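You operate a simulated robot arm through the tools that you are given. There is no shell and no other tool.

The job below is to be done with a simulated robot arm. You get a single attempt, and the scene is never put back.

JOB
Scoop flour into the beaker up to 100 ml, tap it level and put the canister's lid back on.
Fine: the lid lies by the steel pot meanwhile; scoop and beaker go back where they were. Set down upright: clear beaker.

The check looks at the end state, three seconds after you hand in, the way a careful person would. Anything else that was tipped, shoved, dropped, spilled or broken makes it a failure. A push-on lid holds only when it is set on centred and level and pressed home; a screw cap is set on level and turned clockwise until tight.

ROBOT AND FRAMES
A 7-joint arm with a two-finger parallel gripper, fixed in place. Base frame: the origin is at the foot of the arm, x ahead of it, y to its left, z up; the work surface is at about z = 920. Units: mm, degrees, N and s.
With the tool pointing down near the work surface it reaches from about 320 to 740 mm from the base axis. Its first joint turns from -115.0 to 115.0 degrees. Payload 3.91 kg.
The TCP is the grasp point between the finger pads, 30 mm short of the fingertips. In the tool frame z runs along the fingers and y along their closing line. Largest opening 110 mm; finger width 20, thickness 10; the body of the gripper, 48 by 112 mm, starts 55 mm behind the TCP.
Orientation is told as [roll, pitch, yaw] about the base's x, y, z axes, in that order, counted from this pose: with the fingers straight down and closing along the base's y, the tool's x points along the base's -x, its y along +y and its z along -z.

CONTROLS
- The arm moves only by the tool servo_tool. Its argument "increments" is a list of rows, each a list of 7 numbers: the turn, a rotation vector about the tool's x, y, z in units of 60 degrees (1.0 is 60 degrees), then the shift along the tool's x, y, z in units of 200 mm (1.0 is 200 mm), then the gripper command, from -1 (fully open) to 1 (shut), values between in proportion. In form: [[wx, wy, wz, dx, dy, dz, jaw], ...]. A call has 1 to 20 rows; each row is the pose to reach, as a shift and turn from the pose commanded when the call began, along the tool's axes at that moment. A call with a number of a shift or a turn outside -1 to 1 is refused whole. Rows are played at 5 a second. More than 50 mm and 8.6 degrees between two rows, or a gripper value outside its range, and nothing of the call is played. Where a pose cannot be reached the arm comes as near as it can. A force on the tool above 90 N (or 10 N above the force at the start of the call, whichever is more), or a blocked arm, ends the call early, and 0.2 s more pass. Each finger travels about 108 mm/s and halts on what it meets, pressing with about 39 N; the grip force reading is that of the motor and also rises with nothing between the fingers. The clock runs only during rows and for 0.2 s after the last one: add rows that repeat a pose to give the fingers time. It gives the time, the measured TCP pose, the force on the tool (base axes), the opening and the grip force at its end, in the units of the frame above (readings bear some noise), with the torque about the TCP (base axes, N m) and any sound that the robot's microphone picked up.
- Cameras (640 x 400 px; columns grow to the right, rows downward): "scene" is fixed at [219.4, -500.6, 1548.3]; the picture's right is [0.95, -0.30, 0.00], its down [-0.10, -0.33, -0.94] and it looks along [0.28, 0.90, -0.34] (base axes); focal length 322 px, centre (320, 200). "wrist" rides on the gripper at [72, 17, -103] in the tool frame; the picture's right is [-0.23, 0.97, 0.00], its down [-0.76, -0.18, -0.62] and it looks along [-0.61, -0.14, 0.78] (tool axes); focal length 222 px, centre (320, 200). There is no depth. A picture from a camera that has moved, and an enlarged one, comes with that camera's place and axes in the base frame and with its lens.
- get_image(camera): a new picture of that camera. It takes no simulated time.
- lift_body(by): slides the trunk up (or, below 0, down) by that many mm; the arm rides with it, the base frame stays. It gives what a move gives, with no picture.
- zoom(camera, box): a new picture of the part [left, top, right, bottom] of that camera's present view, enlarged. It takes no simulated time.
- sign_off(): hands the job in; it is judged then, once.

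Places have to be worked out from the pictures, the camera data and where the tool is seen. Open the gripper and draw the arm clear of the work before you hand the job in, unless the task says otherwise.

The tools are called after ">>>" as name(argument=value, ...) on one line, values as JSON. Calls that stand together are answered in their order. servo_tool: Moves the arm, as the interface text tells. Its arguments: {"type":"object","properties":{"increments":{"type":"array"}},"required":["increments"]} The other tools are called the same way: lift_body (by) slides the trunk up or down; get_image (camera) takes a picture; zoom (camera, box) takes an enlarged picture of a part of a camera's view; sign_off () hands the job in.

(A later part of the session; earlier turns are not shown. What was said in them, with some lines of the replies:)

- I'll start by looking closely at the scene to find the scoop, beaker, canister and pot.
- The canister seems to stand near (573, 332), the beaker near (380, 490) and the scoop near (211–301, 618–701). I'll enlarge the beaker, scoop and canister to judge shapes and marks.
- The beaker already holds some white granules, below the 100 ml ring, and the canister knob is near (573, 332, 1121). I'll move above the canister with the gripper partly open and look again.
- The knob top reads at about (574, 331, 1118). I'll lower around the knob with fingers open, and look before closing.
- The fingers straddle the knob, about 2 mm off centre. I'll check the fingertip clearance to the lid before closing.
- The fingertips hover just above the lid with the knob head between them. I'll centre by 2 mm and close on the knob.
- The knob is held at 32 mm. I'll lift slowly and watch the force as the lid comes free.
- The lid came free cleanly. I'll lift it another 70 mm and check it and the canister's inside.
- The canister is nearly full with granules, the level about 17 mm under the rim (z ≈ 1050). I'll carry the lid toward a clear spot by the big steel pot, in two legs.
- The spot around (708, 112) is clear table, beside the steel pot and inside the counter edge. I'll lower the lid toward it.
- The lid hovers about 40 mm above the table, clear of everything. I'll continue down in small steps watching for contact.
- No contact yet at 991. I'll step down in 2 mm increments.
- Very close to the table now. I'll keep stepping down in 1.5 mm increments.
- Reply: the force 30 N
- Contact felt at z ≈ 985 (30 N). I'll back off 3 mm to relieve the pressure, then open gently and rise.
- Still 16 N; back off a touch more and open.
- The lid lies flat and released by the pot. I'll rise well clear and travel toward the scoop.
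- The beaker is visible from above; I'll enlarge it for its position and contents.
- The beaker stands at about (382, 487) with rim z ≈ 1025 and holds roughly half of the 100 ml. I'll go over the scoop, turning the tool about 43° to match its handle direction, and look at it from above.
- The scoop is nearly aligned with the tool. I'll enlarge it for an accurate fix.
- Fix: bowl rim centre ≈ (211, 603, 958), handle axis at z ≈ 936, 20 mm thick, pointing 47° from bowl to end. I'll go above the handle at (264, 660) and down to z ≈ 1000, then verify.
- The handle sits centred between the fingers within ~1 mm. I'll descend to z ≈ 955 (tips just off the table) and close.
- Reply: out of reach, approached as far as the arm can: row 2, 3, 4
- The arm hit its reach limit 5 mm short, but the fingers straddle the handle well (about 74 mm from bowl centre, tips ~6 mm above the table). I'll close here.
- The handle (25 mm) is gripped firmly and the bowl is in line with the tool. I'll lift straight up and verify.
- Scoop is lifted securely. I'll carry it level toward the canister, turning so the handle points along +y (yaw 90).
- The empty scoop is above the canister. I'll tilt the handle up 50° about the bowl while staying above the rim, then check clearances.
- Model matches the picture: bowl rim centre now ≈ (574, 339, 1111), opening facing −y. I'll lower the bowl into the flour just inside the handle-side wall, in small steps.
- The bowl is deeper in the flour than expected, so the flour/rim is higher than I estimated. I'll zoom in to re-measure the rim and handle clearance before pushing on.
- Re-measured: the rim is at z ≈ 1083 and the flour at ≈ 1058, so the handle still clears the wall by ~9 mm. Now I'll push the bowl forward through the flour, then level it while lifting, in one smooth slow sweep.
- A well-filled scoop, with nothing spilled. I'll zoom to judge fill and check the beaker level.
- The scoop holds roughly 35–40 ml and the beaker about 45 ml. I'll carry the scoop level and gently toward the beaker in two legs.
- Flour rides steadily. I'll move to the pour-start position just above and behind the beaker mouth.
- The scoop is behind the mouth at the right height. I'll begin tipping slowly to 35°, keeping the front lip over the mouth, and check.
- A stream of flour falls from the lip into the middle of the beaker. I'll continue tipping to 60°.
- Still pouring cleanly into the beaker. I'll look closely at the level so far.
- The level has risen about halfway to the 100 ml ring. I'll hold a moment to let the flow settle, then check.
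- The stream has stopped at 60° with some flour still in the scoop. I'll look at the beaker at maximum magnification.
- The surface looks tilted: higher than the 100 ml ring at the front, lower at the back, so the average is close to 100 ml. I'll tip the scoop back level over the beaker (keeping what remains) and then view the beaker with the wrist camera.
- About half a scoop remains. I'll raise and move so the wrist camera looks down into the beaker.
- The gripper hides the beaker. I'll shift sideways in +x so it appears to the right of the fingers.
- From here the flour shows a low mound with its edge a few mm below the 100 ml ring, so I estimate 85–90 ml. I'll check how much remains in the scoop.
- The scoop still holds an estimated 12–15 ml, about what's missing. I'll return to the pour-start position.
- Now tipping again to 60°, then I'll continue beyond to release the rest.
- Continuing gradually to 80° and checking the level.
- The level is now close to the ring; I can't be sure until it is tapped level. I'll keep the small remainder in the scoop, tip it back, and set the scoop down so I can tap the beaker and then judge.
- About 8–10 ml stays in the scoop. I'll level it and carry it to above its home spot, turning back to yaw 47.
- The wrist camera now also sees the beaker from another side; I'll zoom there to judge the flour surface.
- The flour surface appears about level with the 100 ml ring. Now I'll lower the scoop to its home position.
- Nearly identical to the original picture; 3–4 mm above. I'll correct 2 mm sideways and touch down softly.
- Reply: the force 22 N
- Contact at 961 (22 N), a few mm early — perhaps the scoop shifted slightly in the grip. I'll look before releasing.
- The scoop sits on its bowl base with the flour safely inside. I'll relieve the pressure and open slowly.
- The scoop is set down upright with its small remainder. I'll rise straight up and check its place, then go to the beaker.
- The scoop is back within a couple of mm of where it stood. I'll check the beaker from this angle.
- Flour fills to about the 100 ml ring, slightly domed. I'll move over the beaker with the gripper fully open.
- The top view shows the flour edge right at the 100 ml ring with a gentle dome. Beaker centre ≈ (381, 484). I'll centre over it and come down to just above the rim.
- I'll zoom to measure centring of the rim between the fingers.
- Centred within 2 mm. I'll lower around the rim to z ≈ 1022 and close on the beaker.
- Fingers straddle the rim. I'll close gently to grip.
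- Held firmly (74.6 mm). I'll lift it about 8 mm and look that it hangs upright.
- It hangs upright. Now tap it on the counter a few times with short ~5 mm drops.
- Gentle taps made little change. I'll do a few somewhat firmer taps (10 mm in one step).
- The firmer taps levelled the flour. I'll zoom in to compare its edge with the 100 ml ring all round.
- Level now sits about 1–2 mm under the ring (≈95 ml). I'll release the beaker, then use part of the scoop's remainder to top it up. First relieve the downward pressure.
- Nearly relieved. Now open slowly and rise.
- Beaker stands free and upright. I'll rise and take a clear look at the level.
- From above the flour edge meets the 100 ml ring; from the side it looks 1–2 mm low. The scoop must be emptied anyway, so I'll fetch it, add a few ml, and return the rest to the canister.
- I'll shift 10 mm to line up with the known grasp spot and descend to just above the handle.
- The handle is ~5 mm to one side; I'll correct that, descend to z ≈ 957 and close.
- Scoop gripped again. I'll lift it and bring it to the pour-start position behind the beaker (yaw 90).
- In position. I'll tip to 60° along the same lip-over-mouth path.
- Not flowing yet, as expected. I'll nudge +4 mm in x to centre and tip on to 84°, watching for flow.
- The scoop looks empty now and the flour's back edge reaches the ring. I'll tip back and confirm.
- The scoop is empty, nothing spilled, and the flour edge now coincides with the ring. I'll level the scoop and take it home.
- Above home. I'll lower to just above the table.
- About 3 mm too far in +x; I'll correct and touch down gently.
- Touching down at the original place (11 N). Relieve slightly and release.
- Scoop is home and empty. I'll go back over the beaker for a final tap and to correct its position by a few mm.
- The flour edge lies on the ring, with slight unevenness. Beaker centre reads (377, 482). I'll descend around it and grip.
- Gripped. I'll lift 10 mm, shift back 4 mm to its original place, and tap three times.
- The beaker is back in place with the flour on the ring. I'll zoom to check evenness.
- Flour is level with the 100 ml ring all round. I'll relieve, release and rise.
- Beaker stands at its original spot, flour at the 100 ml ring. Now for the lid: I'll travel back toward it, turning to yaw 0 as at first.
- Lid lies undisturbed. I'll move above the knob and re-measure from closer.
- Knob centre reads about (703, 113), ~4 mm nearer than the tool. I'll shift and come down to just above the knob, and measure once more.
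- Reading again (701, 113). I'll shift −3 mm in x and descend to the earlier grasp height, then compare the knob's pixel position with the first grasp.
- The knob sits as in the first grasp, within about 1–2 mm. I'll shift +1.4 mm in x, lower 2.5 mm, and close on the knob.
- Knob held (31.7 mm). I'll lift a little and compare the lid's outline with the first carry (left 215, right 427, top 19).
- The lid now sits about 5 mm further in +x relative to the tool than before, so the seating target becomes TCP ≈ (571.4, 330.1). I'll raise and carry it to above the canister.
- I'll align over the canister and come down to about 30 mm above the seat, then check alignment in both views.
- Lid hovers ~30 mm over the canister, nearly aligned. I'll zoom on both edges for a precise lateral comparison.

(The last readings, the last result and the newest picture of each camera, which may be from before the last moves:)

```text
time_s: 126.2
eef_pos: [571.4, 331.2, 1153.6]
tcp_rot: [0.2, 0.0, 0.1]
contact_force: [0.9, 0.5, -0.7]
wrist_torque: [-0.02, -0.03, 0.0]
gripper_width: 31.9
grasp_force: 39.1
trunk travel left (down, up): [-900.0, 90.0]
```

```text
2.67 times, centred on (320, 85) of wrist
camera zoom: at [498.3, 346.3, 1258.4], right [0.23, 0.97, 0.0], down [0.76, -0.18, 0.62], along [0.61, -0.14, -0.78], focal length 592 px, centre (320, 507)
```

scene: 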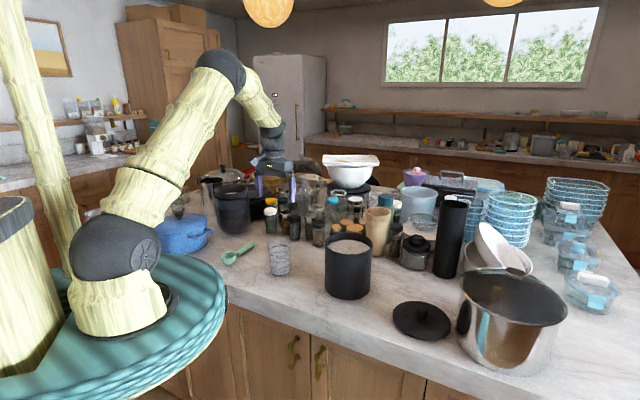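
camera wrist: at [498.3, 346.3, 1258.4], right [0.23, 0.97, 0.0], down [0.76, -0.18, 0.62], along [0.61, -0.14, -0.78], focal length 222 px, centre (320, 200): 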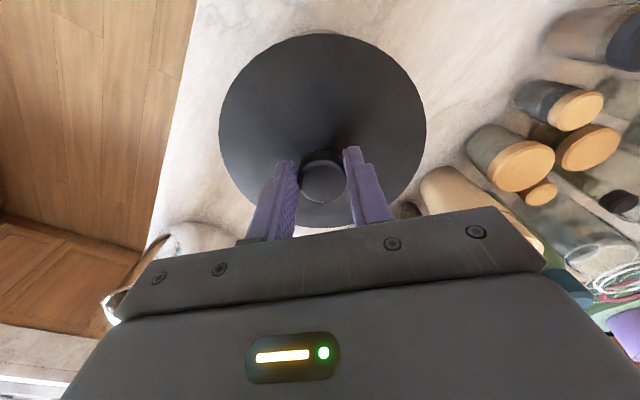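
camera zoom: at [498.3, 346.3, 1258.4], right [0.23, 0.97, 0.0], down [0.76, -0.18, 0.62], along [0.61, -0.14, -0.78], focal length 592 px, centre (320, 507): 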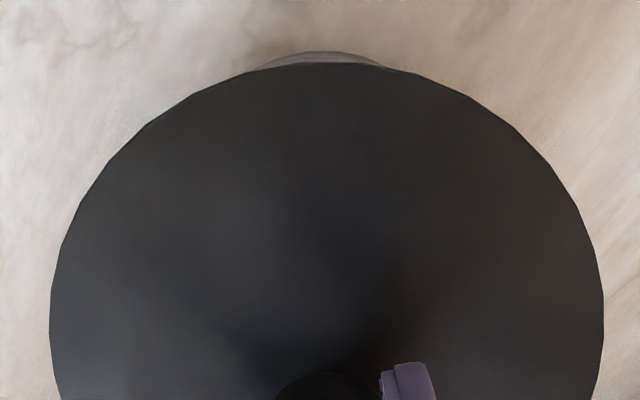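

Edge measurement: the lid sits about 1.9 mm too far in +x; y looks aligned. Also the lid rides lower in the grip than I assumed, so it will seat near TCP z ≈ 1137. I'll shift −1.9 mm and lower to just above the rim.

>>> servo_tool(increments=[[0, 0, 0, 0.005, 0, 0.005, 1], [0, 0, 0, 0.0095, 0, 0.015, 1], [0, 0, 0, 0.0095, 0, 0.025, 1], [0, 0, 0, 0.0095, 0, 0.025, 1]])

>>> zoom(camera="scene", box=[318, 230, 342, 260])

>>> zoom(camera="scene", box=[358, 230, 382, 260])

>>> zoom(camera="wrist", box=[200, 10, 440, 160])

```text
time_s: 127.2
eef_pos: [570.2, 330.6, 1150.6]
tcp_rot: [0.2, 0.0, 0.2]
contact_force: [0.4, 1.2, -0.7]
wrist_torque: [-0.02, 0.02, 0.0]
gripper_width: 31.5
grasp_force: 38.9
trunk travel left (down, up): [-900.0, 90.0]
```

```text
13.33 times, centred on (330, 245) of scene
camera zoom: at [219.4, -500.6, 1548.3], right [0.95, -0.3, 0.0], down [-0.1, -0.33, -0.94], along [0.28, 0.9, -0.34], focal length 4298 px, centre (187, -400)
```

zoom: 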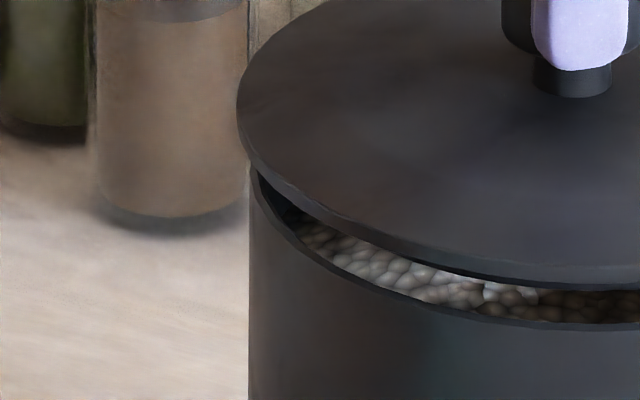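

```text
13.33 times, centred on (370, 245) of scene
camera zoom: at [219.4, -500.6, 1548.3], right [0.95, -0.3, 0.0], down [-0.1, -0.33, -0.94], along [0.28, 0.9, -0.34], focal length 4298 px, centre (-347, -400)
```

zoom: 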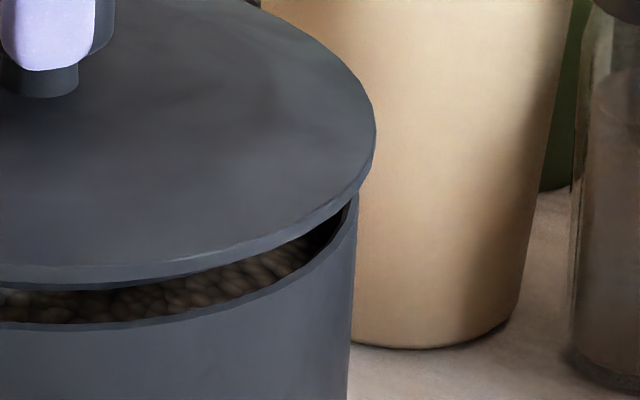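

```text
2.67 times, centred on (320, 85) of wrist
camera zoom: at [496.0, 346.1, 1253.5], right [0.23, 0.97, 0.0], down [0.76, -0.18, 0.62], along [0.61, -0.14, -0.78], focal length 592 px, centre (320, 507)
```

zoom: 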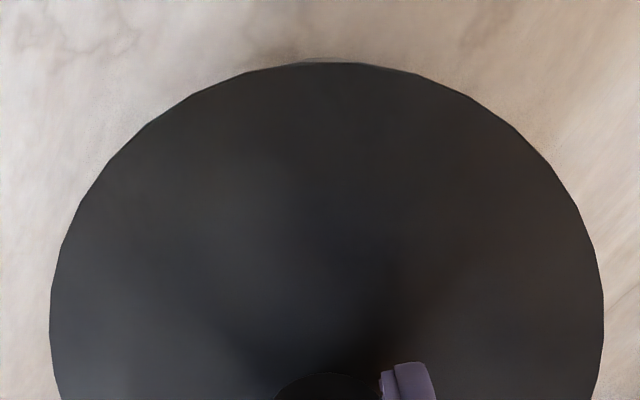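

Lateral alignment is now within ~0.2 mm. I'll lower in 2 mm steps and watch the forces as the plug enters.

>>> servo_tool(increments=[[0, 0, 0, 0, 0, 0.01, 1], [0, 0, 0, 0, 0, 0.02, 1], [0, 0, 0, 0, 0, 0.03, 1], [0, 0, 0, 0, 0, 0.03, 1]])

>>> zoom(camera="scene", box=[322, 225, 378, 265])

```text
time_s: 128.2
eef_pos: [570.0, 329.8, 1144.3]
tcp_rot: [0.2, 0.1, 0.1]
contact_force: [-0.9, -0.2, -0.3]
wrist_torque: [0.01, 0.01, -0.01]
gripper_width: 32.1
grasp_force: 38.9
trunk travel left (down, up): [-900.0, 90.0]
```

```text
10.00 times, centred on (350, 245) of scene
camera zoom: at [219.4, -500.6, 1548.3], right [0.95, -0.3, 0.0], down [-0.1, -0.33, -0.94], along [0.28, 0.9, -0.34], focal length 3224 px, centre (20, -250)
```

zoom: 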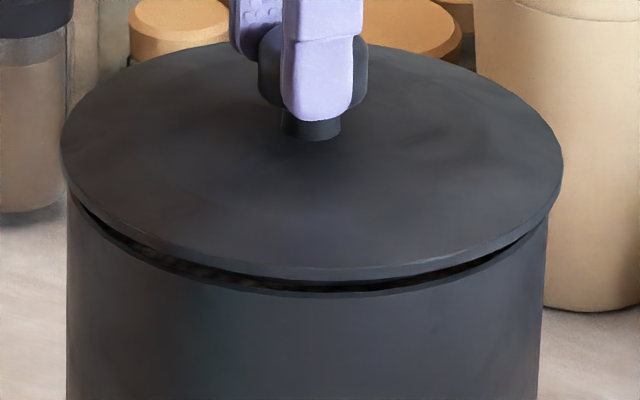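

Still free. I'll go on down with 1.5 mm steps, nudging −0.4 mm in x.

>>> servo_tool(increments=[[0, 0, 0, 0.002, 0, 0.0075, 1], [0, 0, 0, 0.002, 0, 0.015, 1], [0, 0, 0, 0.002, 0, 0.0225, 1], [0, 0, 0, 0.002, 0, 0.0225, 1]])

>>> zoom(camera="scene", box=[322, 225, 378, 265])

```text
time_s: 129.2
eef_pos: [571.1, 329.5, 1138.9]
tcp_rot: [0.2, 0.0, 0.1]
contact_force: [0.3, -1.2, -0.4]
wrist_torque: [-0.03, 0.04, 0.01]
gripper_width: 31.9
grasp_force: 39.7
trunk travel left (down, up): [-900.0, 90.0]
```

```text
10.00 times, centred on (350, 245) of scene
camera zoom: at [219.4, -500.6, 1548.3], right [0.95, -0.3, 0.0], down [-0.1, -0.33, -0.94], along [0.28, 0.9, -0.34], focal length 3224 px, centre (20, -250)
```

zoom: 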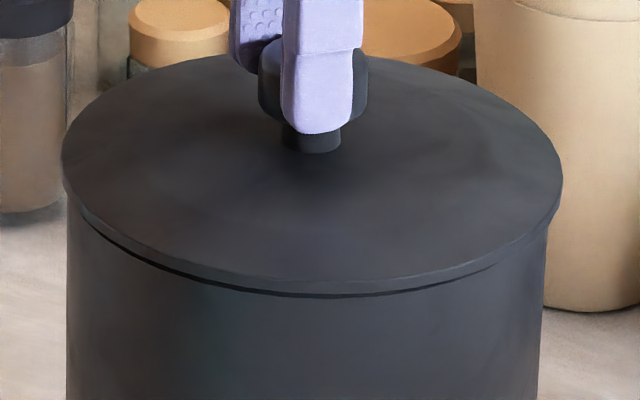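

Gap nearly closed, no force yet. I'll press down in 1 mm steps.

>>> servo_tool(increments=[[0, 0, 0, 0, 0, 0.005, 1], [0, 0, 0, 0, 0, 0.01, 1], [0, 0, 0, 0, 0, 0.015, 1], [0, 0, 0, 0, 0, 0.015, 1]])

>>> zoom(camera="scene", box=[322, 225, 378, 265])

```text
time_s: 130.2
eef_pos: [569.0, 330.7, 1135.8]
tcp_rot: [0.2, 0.1, 0.0]
contact_force: [-0.4, 0.0, -1.0]
wrist_torque: [0.01, -0.02, 0.03]
gripper_width: 31.8
grasp_force: 39.3
trunk travel left (down, up): [-900.0, 90.0]
```

```text
10.00 times, centred on (350, 245) of scene
camera zoom: at [219.4, -500.6, 1548.3], right [0.95, -0.3, 0.0], down [-0.1, -0.33, -0.94], along [0.28, 0.9, -0.34], focal length 3224 px, centre (20, -250)
```

zoom: 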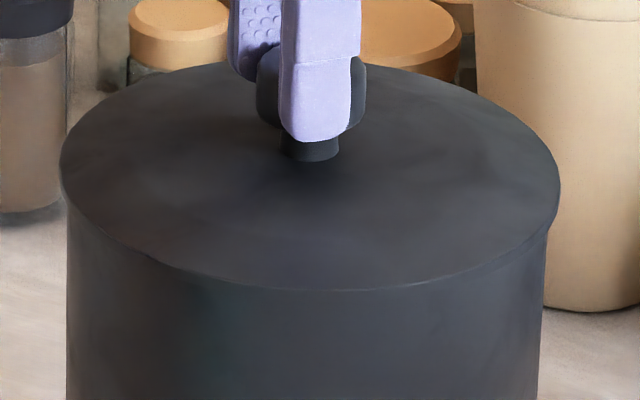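

The lid appears flush. I'll press further to drive it home, watching the force.

>>> servo_tool(increments=[[0, 0, 0, 0, 0, 0.005, 1], [0, 0, 0, 0, 0, 0.01, 1], [0, 0, 0, 0, 0, 0.015, 1], [0, 0, 0, 0, 0, 0.015, 1]])

```text
time_s: 131.2
eef_pos: [569.6, 330.9, 1135.3]
tcp_rot: [0.3, 0.0, 0.1]
contact_force: [2.3, 3.1, 14.1]
wrist_torque: [-0.13, 0.75, -0.04]
gripper_width: 31.8
grasp_force: 39.0
trunk travel left (down, up): [-900.0, 90.0]
```

Contact: 14 N at z 1135. I'll press a bit more with the grip.

>>> servo_tool(increments=[[0, 0, 0, 0, 0, 0.008, 1], [0, 0, 0, 0, 0, 0.016, 1], [0, 0, 0, 0, 0, 0.024, 1], [0, 0, 0, 0, 0, 0.024, 1]])

>>> zoom(camera="scene", box=[322, 225, 378, 265])

```text
time_s: 132.2
eef_pos: [569.9, 330.8, 1133.7]
tcp_rot: [0.3, -0.4, 0.2]
contact_force: [5.0, 5.5, 32.8]
wrist_torque: [0.01, -0.51, 0.05]
gripper_width: 31.8
grasp_force: 38.8
trunk travel left (down, up): [-900.0, 90.0]
```

```text
10.00 times, centred on (350, 245) of scene
camera zoom: at [219.4, -500.6, 1548.3], right [0.95, -0.3, 0.0], down [-0.1, -0.33, -0.94], along [0.28, 0.9, -0.34], focal length 3224 px, centre (20, -250)
```

zoom: 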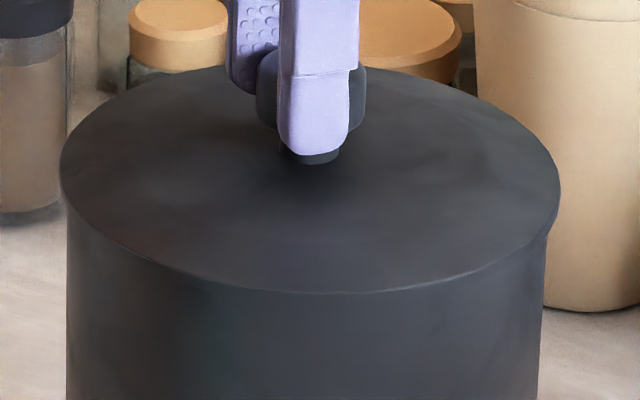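

The fingers slide on the knob rather than pressing harder. I'll relieve, open, rise, then press on the knob top with closed fingers.

>>> servo_tool(increments=[[0, 0, 0, 0, 0, -0.012, 1], [0, 0, 0, 0, 0, -0.02, 1], [0, 0, 0, 0, 0, -0.02, 0.3], [0, 0, 0, 0, 0, -0.02, 0], [0, 0, 0, 0, 0, -0.02, -0.3], [0, 0, 0, 0, 0, -0.02, -0.3]])

>>> servo_tool(increments=[[0, 0, 0, 0, 0, -0.1, -0.3], [0, 0, 0, 0, 0, -0.25, -0.3], [0, 0, 0, 0, 0, -0.4, -0.3], [0, 0, 0, 0, 0, -0.4, -0.3]])

>>> get_image(camera="wrist")

>>> zoom(camera="scene", box=[310, 205, 390, 305])

```text
time_s: 133.6
eef_pos: [569.0, 331.2, 1131.5]
tcp_rot: [0.3, 0.0, 0.1]
contact_force: [0.1, 0.4, -0.2]
wrist_torque: [0.03, 0.0, -0.01]
gripper_width: 71.6
grasp_force: 0.1
trunk travel left (down, up): [-900.0, 90.0]
```

```text
time_s: 134.6
eef_pos: [568.7, 332.5, 1212.7]
tcp_rot: [0.2, 0.0, 0.2]
contact_force: [1.1, 0.4, 0.3]
wrist_torque: [0.04, 0.01, 0.01]
gripper_width: 71.7
grasp_force: 0.1
trunk travel left (down, up): [-900.0, 90.0]
```

```text
taken
camera wrist: at [496.1, 347.4, 1317.0], right [0.23, 0.97, 0.0], down [0.76, -0.18, 0.62], along [0.61, -0.14, -0.78], focal length 222 px, centre (320, 200)
```

wrist: 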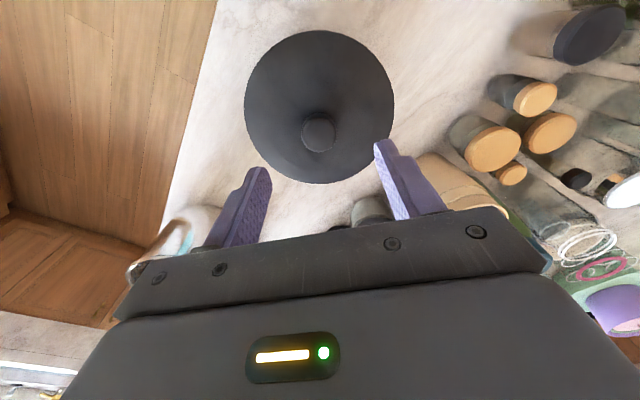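

```text
4.00 times, centred on (350, 255) of scene
camera zoom: at [219.4, -500.6, 1548.3], right [0.95, -0.3, 0.0], down [-0.1, -0.33, -0.94], along [0.28, 0.9, -0.34], focal length 1290 px, centre (200, -20)
```

zoom: 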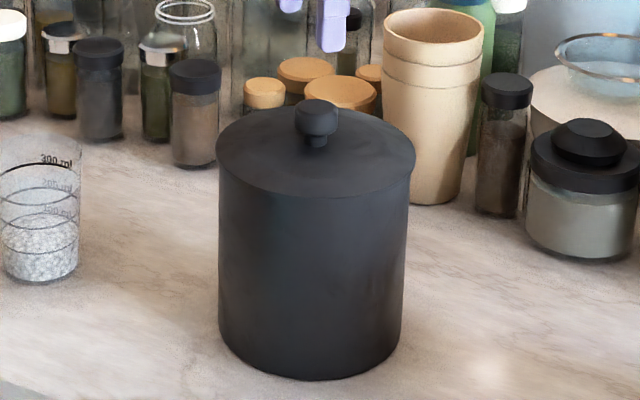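

The lid looks on. I'll compare with the original picture using the identical crop, and the edge in detail.

>>> zoom(camera="scene", box=[310, 215, 390, 305])

>>> zoom(camera="scene", box=[322, 225, 378, 265])

>>> zoom(camera="wrist", box=[230, 20, 410, 190])

```text
4.44 times, centred on (350, 260) of scene
camera zoom: at [219.4, -500.6, 1548.3], right [0.95, -0.3, 0.0], down [-0.1, -0.33, -0.94], along [0.28, 0.9, -0.34], focal length 1433 px, centre (187, -67)
```

zoom: 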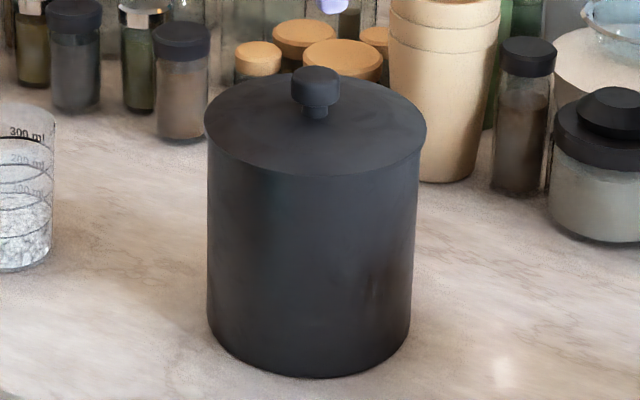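

```text
10.00 times, centred on (350, 245) of scene
camera zoom: at [219.4, -500.6, 1548.3], right [0.95, -0.3, 0.0], down [-0.1, -0.33, -0.94], along [0.28, 0.9, -0.34], focal length 3224 px, centre (20, -250)
```

zoom: 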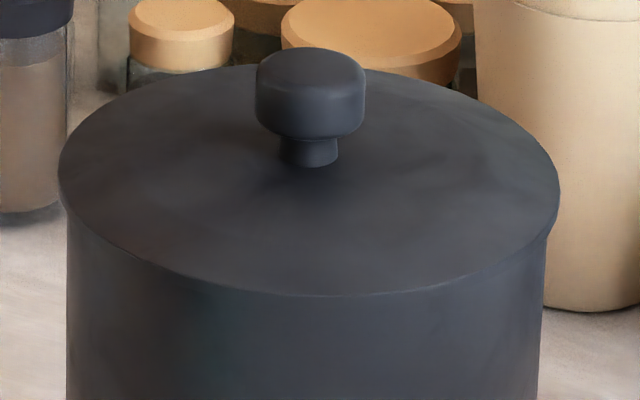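

```text
2.35 times, centred on (320, 105) of wrist
camera zoom: at [496.1, 347.4, 1317.0], right [0.23, 0.97, 0.0], down [0.76, -0.18, 0.62], along [0.61, -0.14, -0.78], focal length 523 px, centre (320, 424)
```

zoom: 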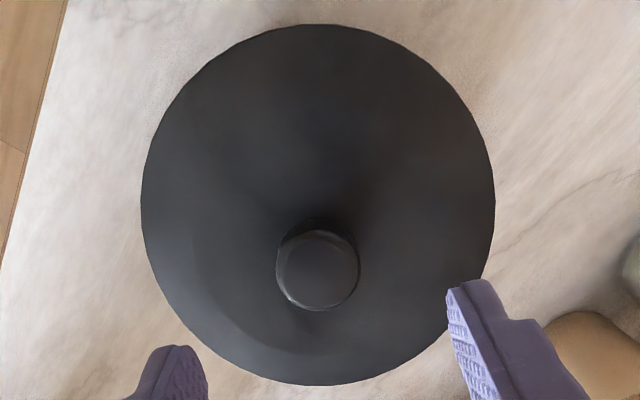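

The picture matches the original exactly. To be sure it's pressed home, I'll close the fingers and press on the knob top.

>>> servo_tool(increments=[[0, 0, 0, -0.016, -0.0025, 0, 0.5], [0, 0, 0, -0.0325, -0.005, 0.1, 1], [0, 0, 0, -0.0325, -0.005, 0.2, 1], [0, 0, 0, -0.0325, -0.005, 0.265, 1], [0, 0, 0, -0.0325, -0.005, 0.265, 1]])

>>> zoom(camera="scene", box=[322, 205, 378, 245])

>>> get_image(camera="wrist")

```text
time_s: 135.8
eef_pos: [579.4, 330.8, 1160.3]
tcp_rot: [0.2, 0.0, 0.2]
contact_force: [-1.4, -0.5, -0.1]
wrist_torque: [0.0, 0.02, 0.0]
gripper_width: 0.0
grasp_force: 37.8
trunk travel left (down, up): [-900.0, 90.0]
```

```text
10.00 times, centred on (350, 225) of scene
camera zoom: at [219.4, -500.6, 1548.3], right [0.95, -0.3, 0.0], down [-0.1, -0.33, -0.94], along [0.28, 0.9, -0.34], focal length 3224 px, centre (20, -50)
```

zoom: 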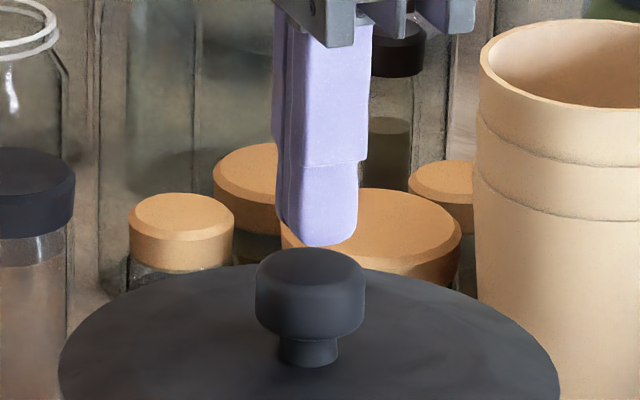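

```text
taken
camera wrist: at [504.9, 345.6, 1263.3], right [0.22, 0.97, 0.0], down [0.76, -0.18, 0.62], along [0.61, -0.14, -0.78], focal length 222 px, centre (320, 200)
```

wrist: 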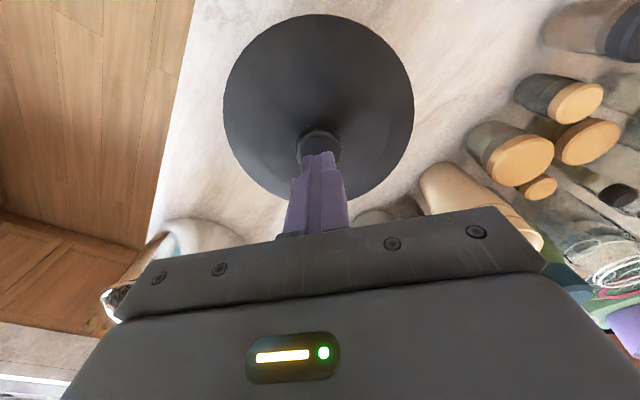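

Closed fingertips are just above the knob. I'll shift −2.5 mm in x and press down in small steps.

>>> servo_tool(increments=[[0, 0, 0, 0.0125, 0, 0.02, 1], [0, 0, 0, 0.0125, 0, 0.035, 1], [0, 0, 0, 0.0125, 0, 0.045, 1], [0, 0, 0, 0.0125, 0, 0.052, 1], [0, 0, 0, 0.0125, 0, 0.052, 1]])

```text
time_s: 137.0
eef_pos: [573.2, 330.1, 1150.0]
tcp_rot: [0.3, -0.1, 0.1]
contact_force: [-0.2, -0.7, 0.8]
wrist_torque: [0.0, -0.04, 0.0]
gripper_width: 0.0
grasp_force: 37.8
trunk travel left (down, up): [-900.0, 90.0]
```

>>> servo_tool(increments=[[0, 0, 0, 0, 0, 0.006, 1], [0, 0, 0, 0, 0, 0.012, 1], [0, 0, 0, 0, 0, 0.018, 1], [0, 0, 0, 0, 0, 0.024, 1], [0, 0, 0, 0, 0, 0.024, 1]])

```text
time_s: 138.2
eef_pos: [574.0, 330.8, 1150.0]
tcp_rot: [0.5, -0.6, 0.0]
contact_force: [8.2, 4.7, 39.2]
wrist_torque: [0.15, -0.1, 0.02]
gripper_width: 0.0
grasp_force: 37.4
trunk travel left (down, up): [-900.0, 90.0]
```

39 N on the knob with no further movement. I'll press up to roughly 60–70 N, then check.

>>> servo_tool(increments=[[0, 0, 0, 0, 0, 0.008, 1], [0, 0, 0, 0, 0, 0.016, 1], [0, 0, 0, 0, 0, 0.016, 1], [0, 0, 0, 0, 0, 0.016, 1]])

>>> zoom(camera="scene", box=[322, 225, 378, 265])

```text
time_s: 139.2
eef_pos: [574.2, 330.9, 1150.4]
tcp_rot: [0.7, -0.8, 0.0]
contact_force: [7.8, 2.7, 51.4]
wrist_torque: [0.07, 0.05, -0.01]
gripper_width: 0.0
grasp_force: 37.7
trunk travel left (down, up): [-900.0, 90.0]
```

```text
10.00 times, centred on (350, 245) of scene
camera zoom: at [219.4, -500.6, 1548.3], right [0.95, -0.3, 0.0], down [-0.1, -0.33, -0.94], along [0.28, 0.9, -0.34], focal length 3224 px, centre (20, -250)
```

zoom: 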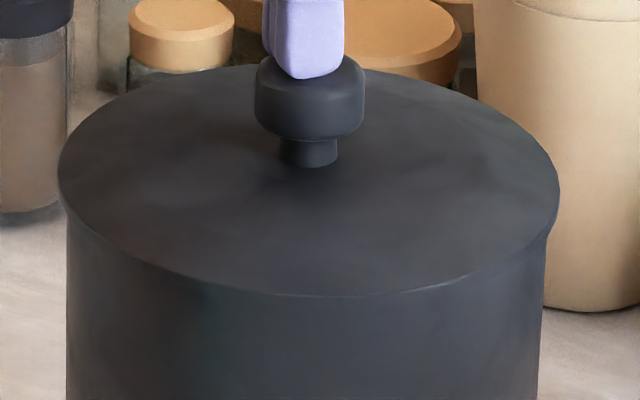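

Lid is home (no travel under 51 N). One slightly firmer press, then I'll retreat upward.

>>> servo_tool(increments=[[0, 0, 0, 0, 0, 0.01, 1], [0, 0, 0, 0, 0, 0.02, 1], [0, 0, 0, 0, 0, 0.02, 1], [0, 0, 0, 0, 0, 0.02, 1]])

>>> servo_tool(increments=[[0, 0, 0, 0, 0, -0.03, 1], [0, 0, 0, 0, 0, -0.06, 1], [0, 0, 0, 0, 0, -0.12, 1], [0, 0, 0, 0, 0, -0.3, 1], [0, 0, 0, 0, 0, -0.5, 0.5], [0, 0, 0, 0, 0, -0.7, 0], [0, 0, 0, 0, 0, -0.9, -0.5], [0, 0, 0, 0, 0, -1.0, -1], [0, 0, 0, 0, 0, -1.0, -1]])

>>> zoom(camera="scene", box=[310, 215, 390, 305])

>>> get_image(camera="scene")

>>> get_image(camera="wrist")

```text
time_s: 140.2
eef_pos: [574.0, 330.1, 1150.1]
tcp_rot: [0.9, -1.2, 0.1]
contact_force: [8.3, 0.5, 66.0]
wrist_torque: [-0.03, 0.17, -0.02]
gripper_width: 0.0
grasp_force: 37.9
trunk travel left (down, up): [-900.0, 90.0]
```

```text
time_s: 142.2
eef_pos: [573.9, 332.0, 1336.1]
tcp_rot: [0.3, 0.0, 0.1]
contact_force: [0.6, 0.4, 0.2]
wrist_torque: [-0.01, 0.01, 0.0]
gripper_width: 110.3
grasp_force: 0.0
trunk travel left (down, up): [-900.0, 90.0]
```

```text
4.44 times, centred on (350, 260) of scene
camera zoom: at [219.4, -500.6, 1548.3], right [0.95, -0.3, 0.0], down [-0.1, -0.33, -0.94], along [0.28, 0.9, -0.34], focal length 1433 px, centre (187, -67)
```

zoom: 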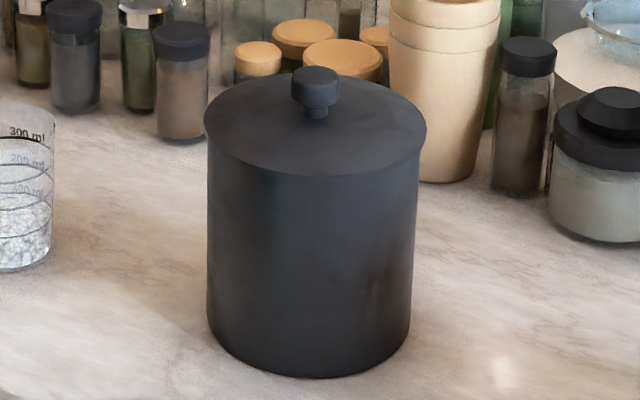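

```text
taken
```

scene: 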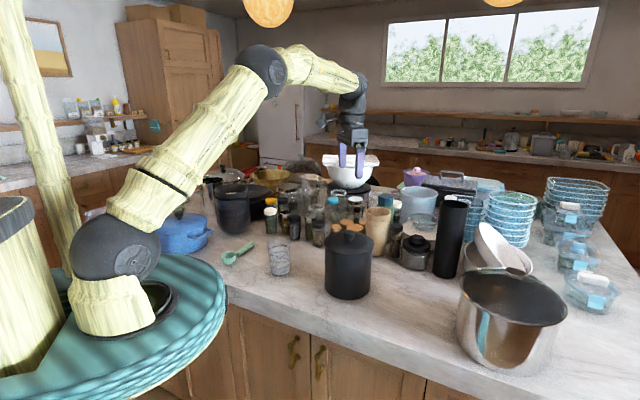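

```text
taken
camera wrist: at [500.9, 346.0, 1439.6], right [0.23, 0.97, 0.0], down [0.76, -0.18, 0.62], along [0.61, -0.14, -0.78], focal length 222 px, centre (320, 200)
```

wrist: 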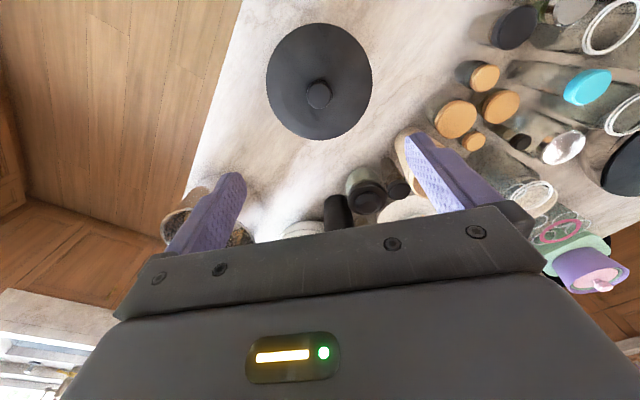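

Lid held under a 66 N press and looks identical to the start. Final check of beaker, scoop and the counter for spills.

>>> zoom(camera="scene", box=[262, 232, 298, 280])

>>> zoom(camera="scene", box=[200, 220, 400, 345])

>>> zoom(camera="scene", box=[360, 240, 500, 340])

```text
8.33 times, centred on (280, 256) of scene
camera zoom: at [219.4, -500.6, 1548.3], right [0.95, -0.3, 0.0], down [-0.1, -0.33, -0.94], along [0.28, 0.9, -0.34], focal length 2686 px, centre (653, -267)
```

zoom: 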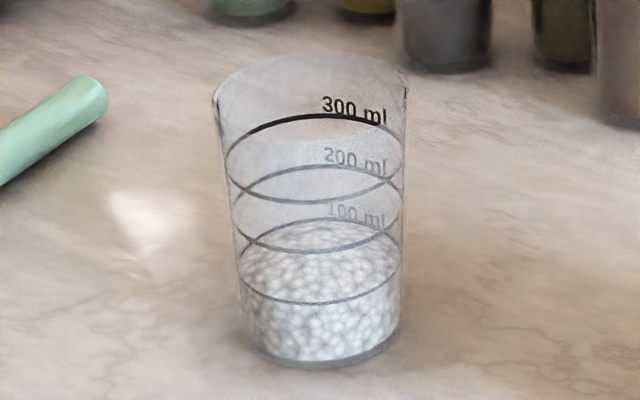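

```text
3.20 times, centred on (300, 282) of scene
camera zoom: at [219.4, -500.6, 1548.3], right [0.95, -0.3, 0.0], down [-0.1, -0.33, -0.94], along [0.28, 0.9, -0.34], focal length 1032 px, centre (384, -64)
```

zoom: 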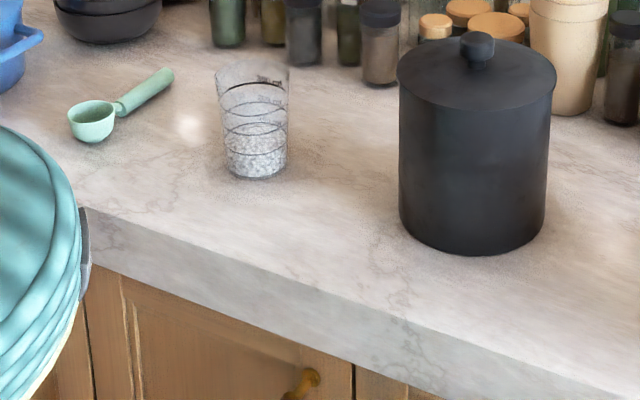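

```text
4.00 times, centred on (430, 290) of scene
camera zoom: at [219.4, -500.6, 1548.3], right [0.95, -0.3, 0.0], down [-0.1, -0.33, -0.94], along [0.28, 0.9, -0.34], focal length 1290 px, centre (-120, -160)
```

zoom: 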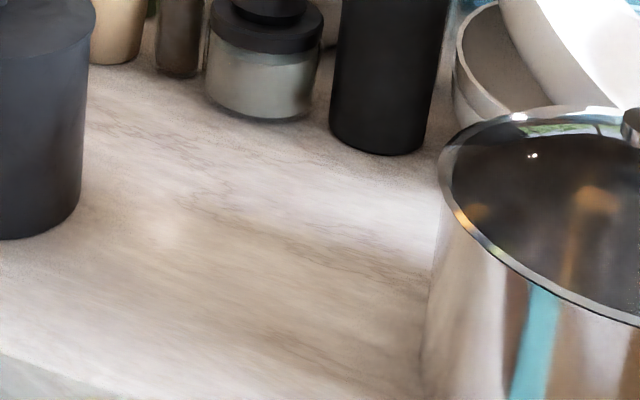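

Everything is in place: flour level at the 100 ml ring, scoop and beaker at their spots, lid on, no spills. I'll draw the arm back near its starting pose and then hand in.

>>> servo_tool(increments=[[0, 0, 0, 0.12, -0.058, -0.085, -1], [0, 0, 0, 0.24, -0.115, -0.17, -1], [0, 0, 0, 0.36, -0.17, -0.255, -1], [0, 0, 0, 0.48, -0.23, -0.34, -1], [0, 0, 0, 0.6, -0.29, -0.425, -1], [0, 0, 0, 0.7, -0.345, -0.5, -1], [0, 0, 0, 0.7, -0.345, -0.5, -1]])

>>> get_image(camera="scene")

```text
time_s: 143.8
eef_pos: [435.6, 258.9, 1435.3]
tcp_rot: [0.1, 0.2, 0.1]
contact_force: [-0.3, -0.6, -0.2]
wrist_torque: [-0.02, 0.01, 0.0]
gripper_width: 110.0
grasp_force: 0.1
trunk travel left (down, up): [-900.0, 90.0]
```

```text
taken
```

scene: 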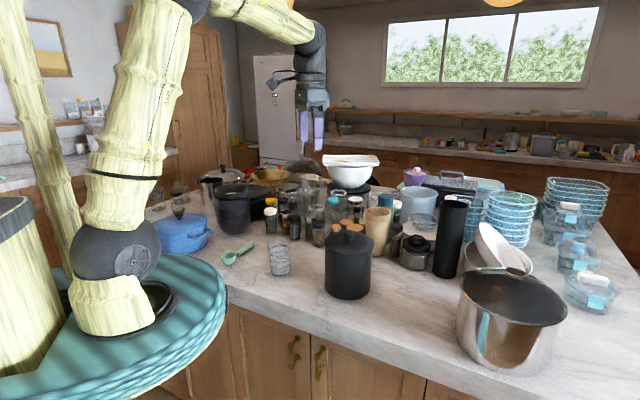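

The arm is clear with the gripper open, and the scene matches the requested end state. Handing in.

>>> sign_off()

```text
The job is handed in.
```

The job is handed in: the beaker holds flour level with the 100 ml ring, and the canister's lid is back on. I don't have the checker's verdict.

- **Flour:** I scooped once from the canister, tapped the beaker, topped it up with what was left in the scoop, and tapped it again. From above and from the side, the flour edge lies on the ring. By eye that is within a few ml of 100.
- **Lid:** It lay by the steel pot while I worked. It is back on the canister, and a final press of about 66 N on the knob moved it no further. The last close-up matches the picture from the start.
- **Scoop and beaker:** The scoop is empty and back within about 5 mm of where it was. The beaker is upright at its original spot, also within a few mm.
- **Counter:** I saw no spilled flour, and nothing else looked moved or tipped in the final pictures.

The gripper is open and the arm is back near its starting pose.
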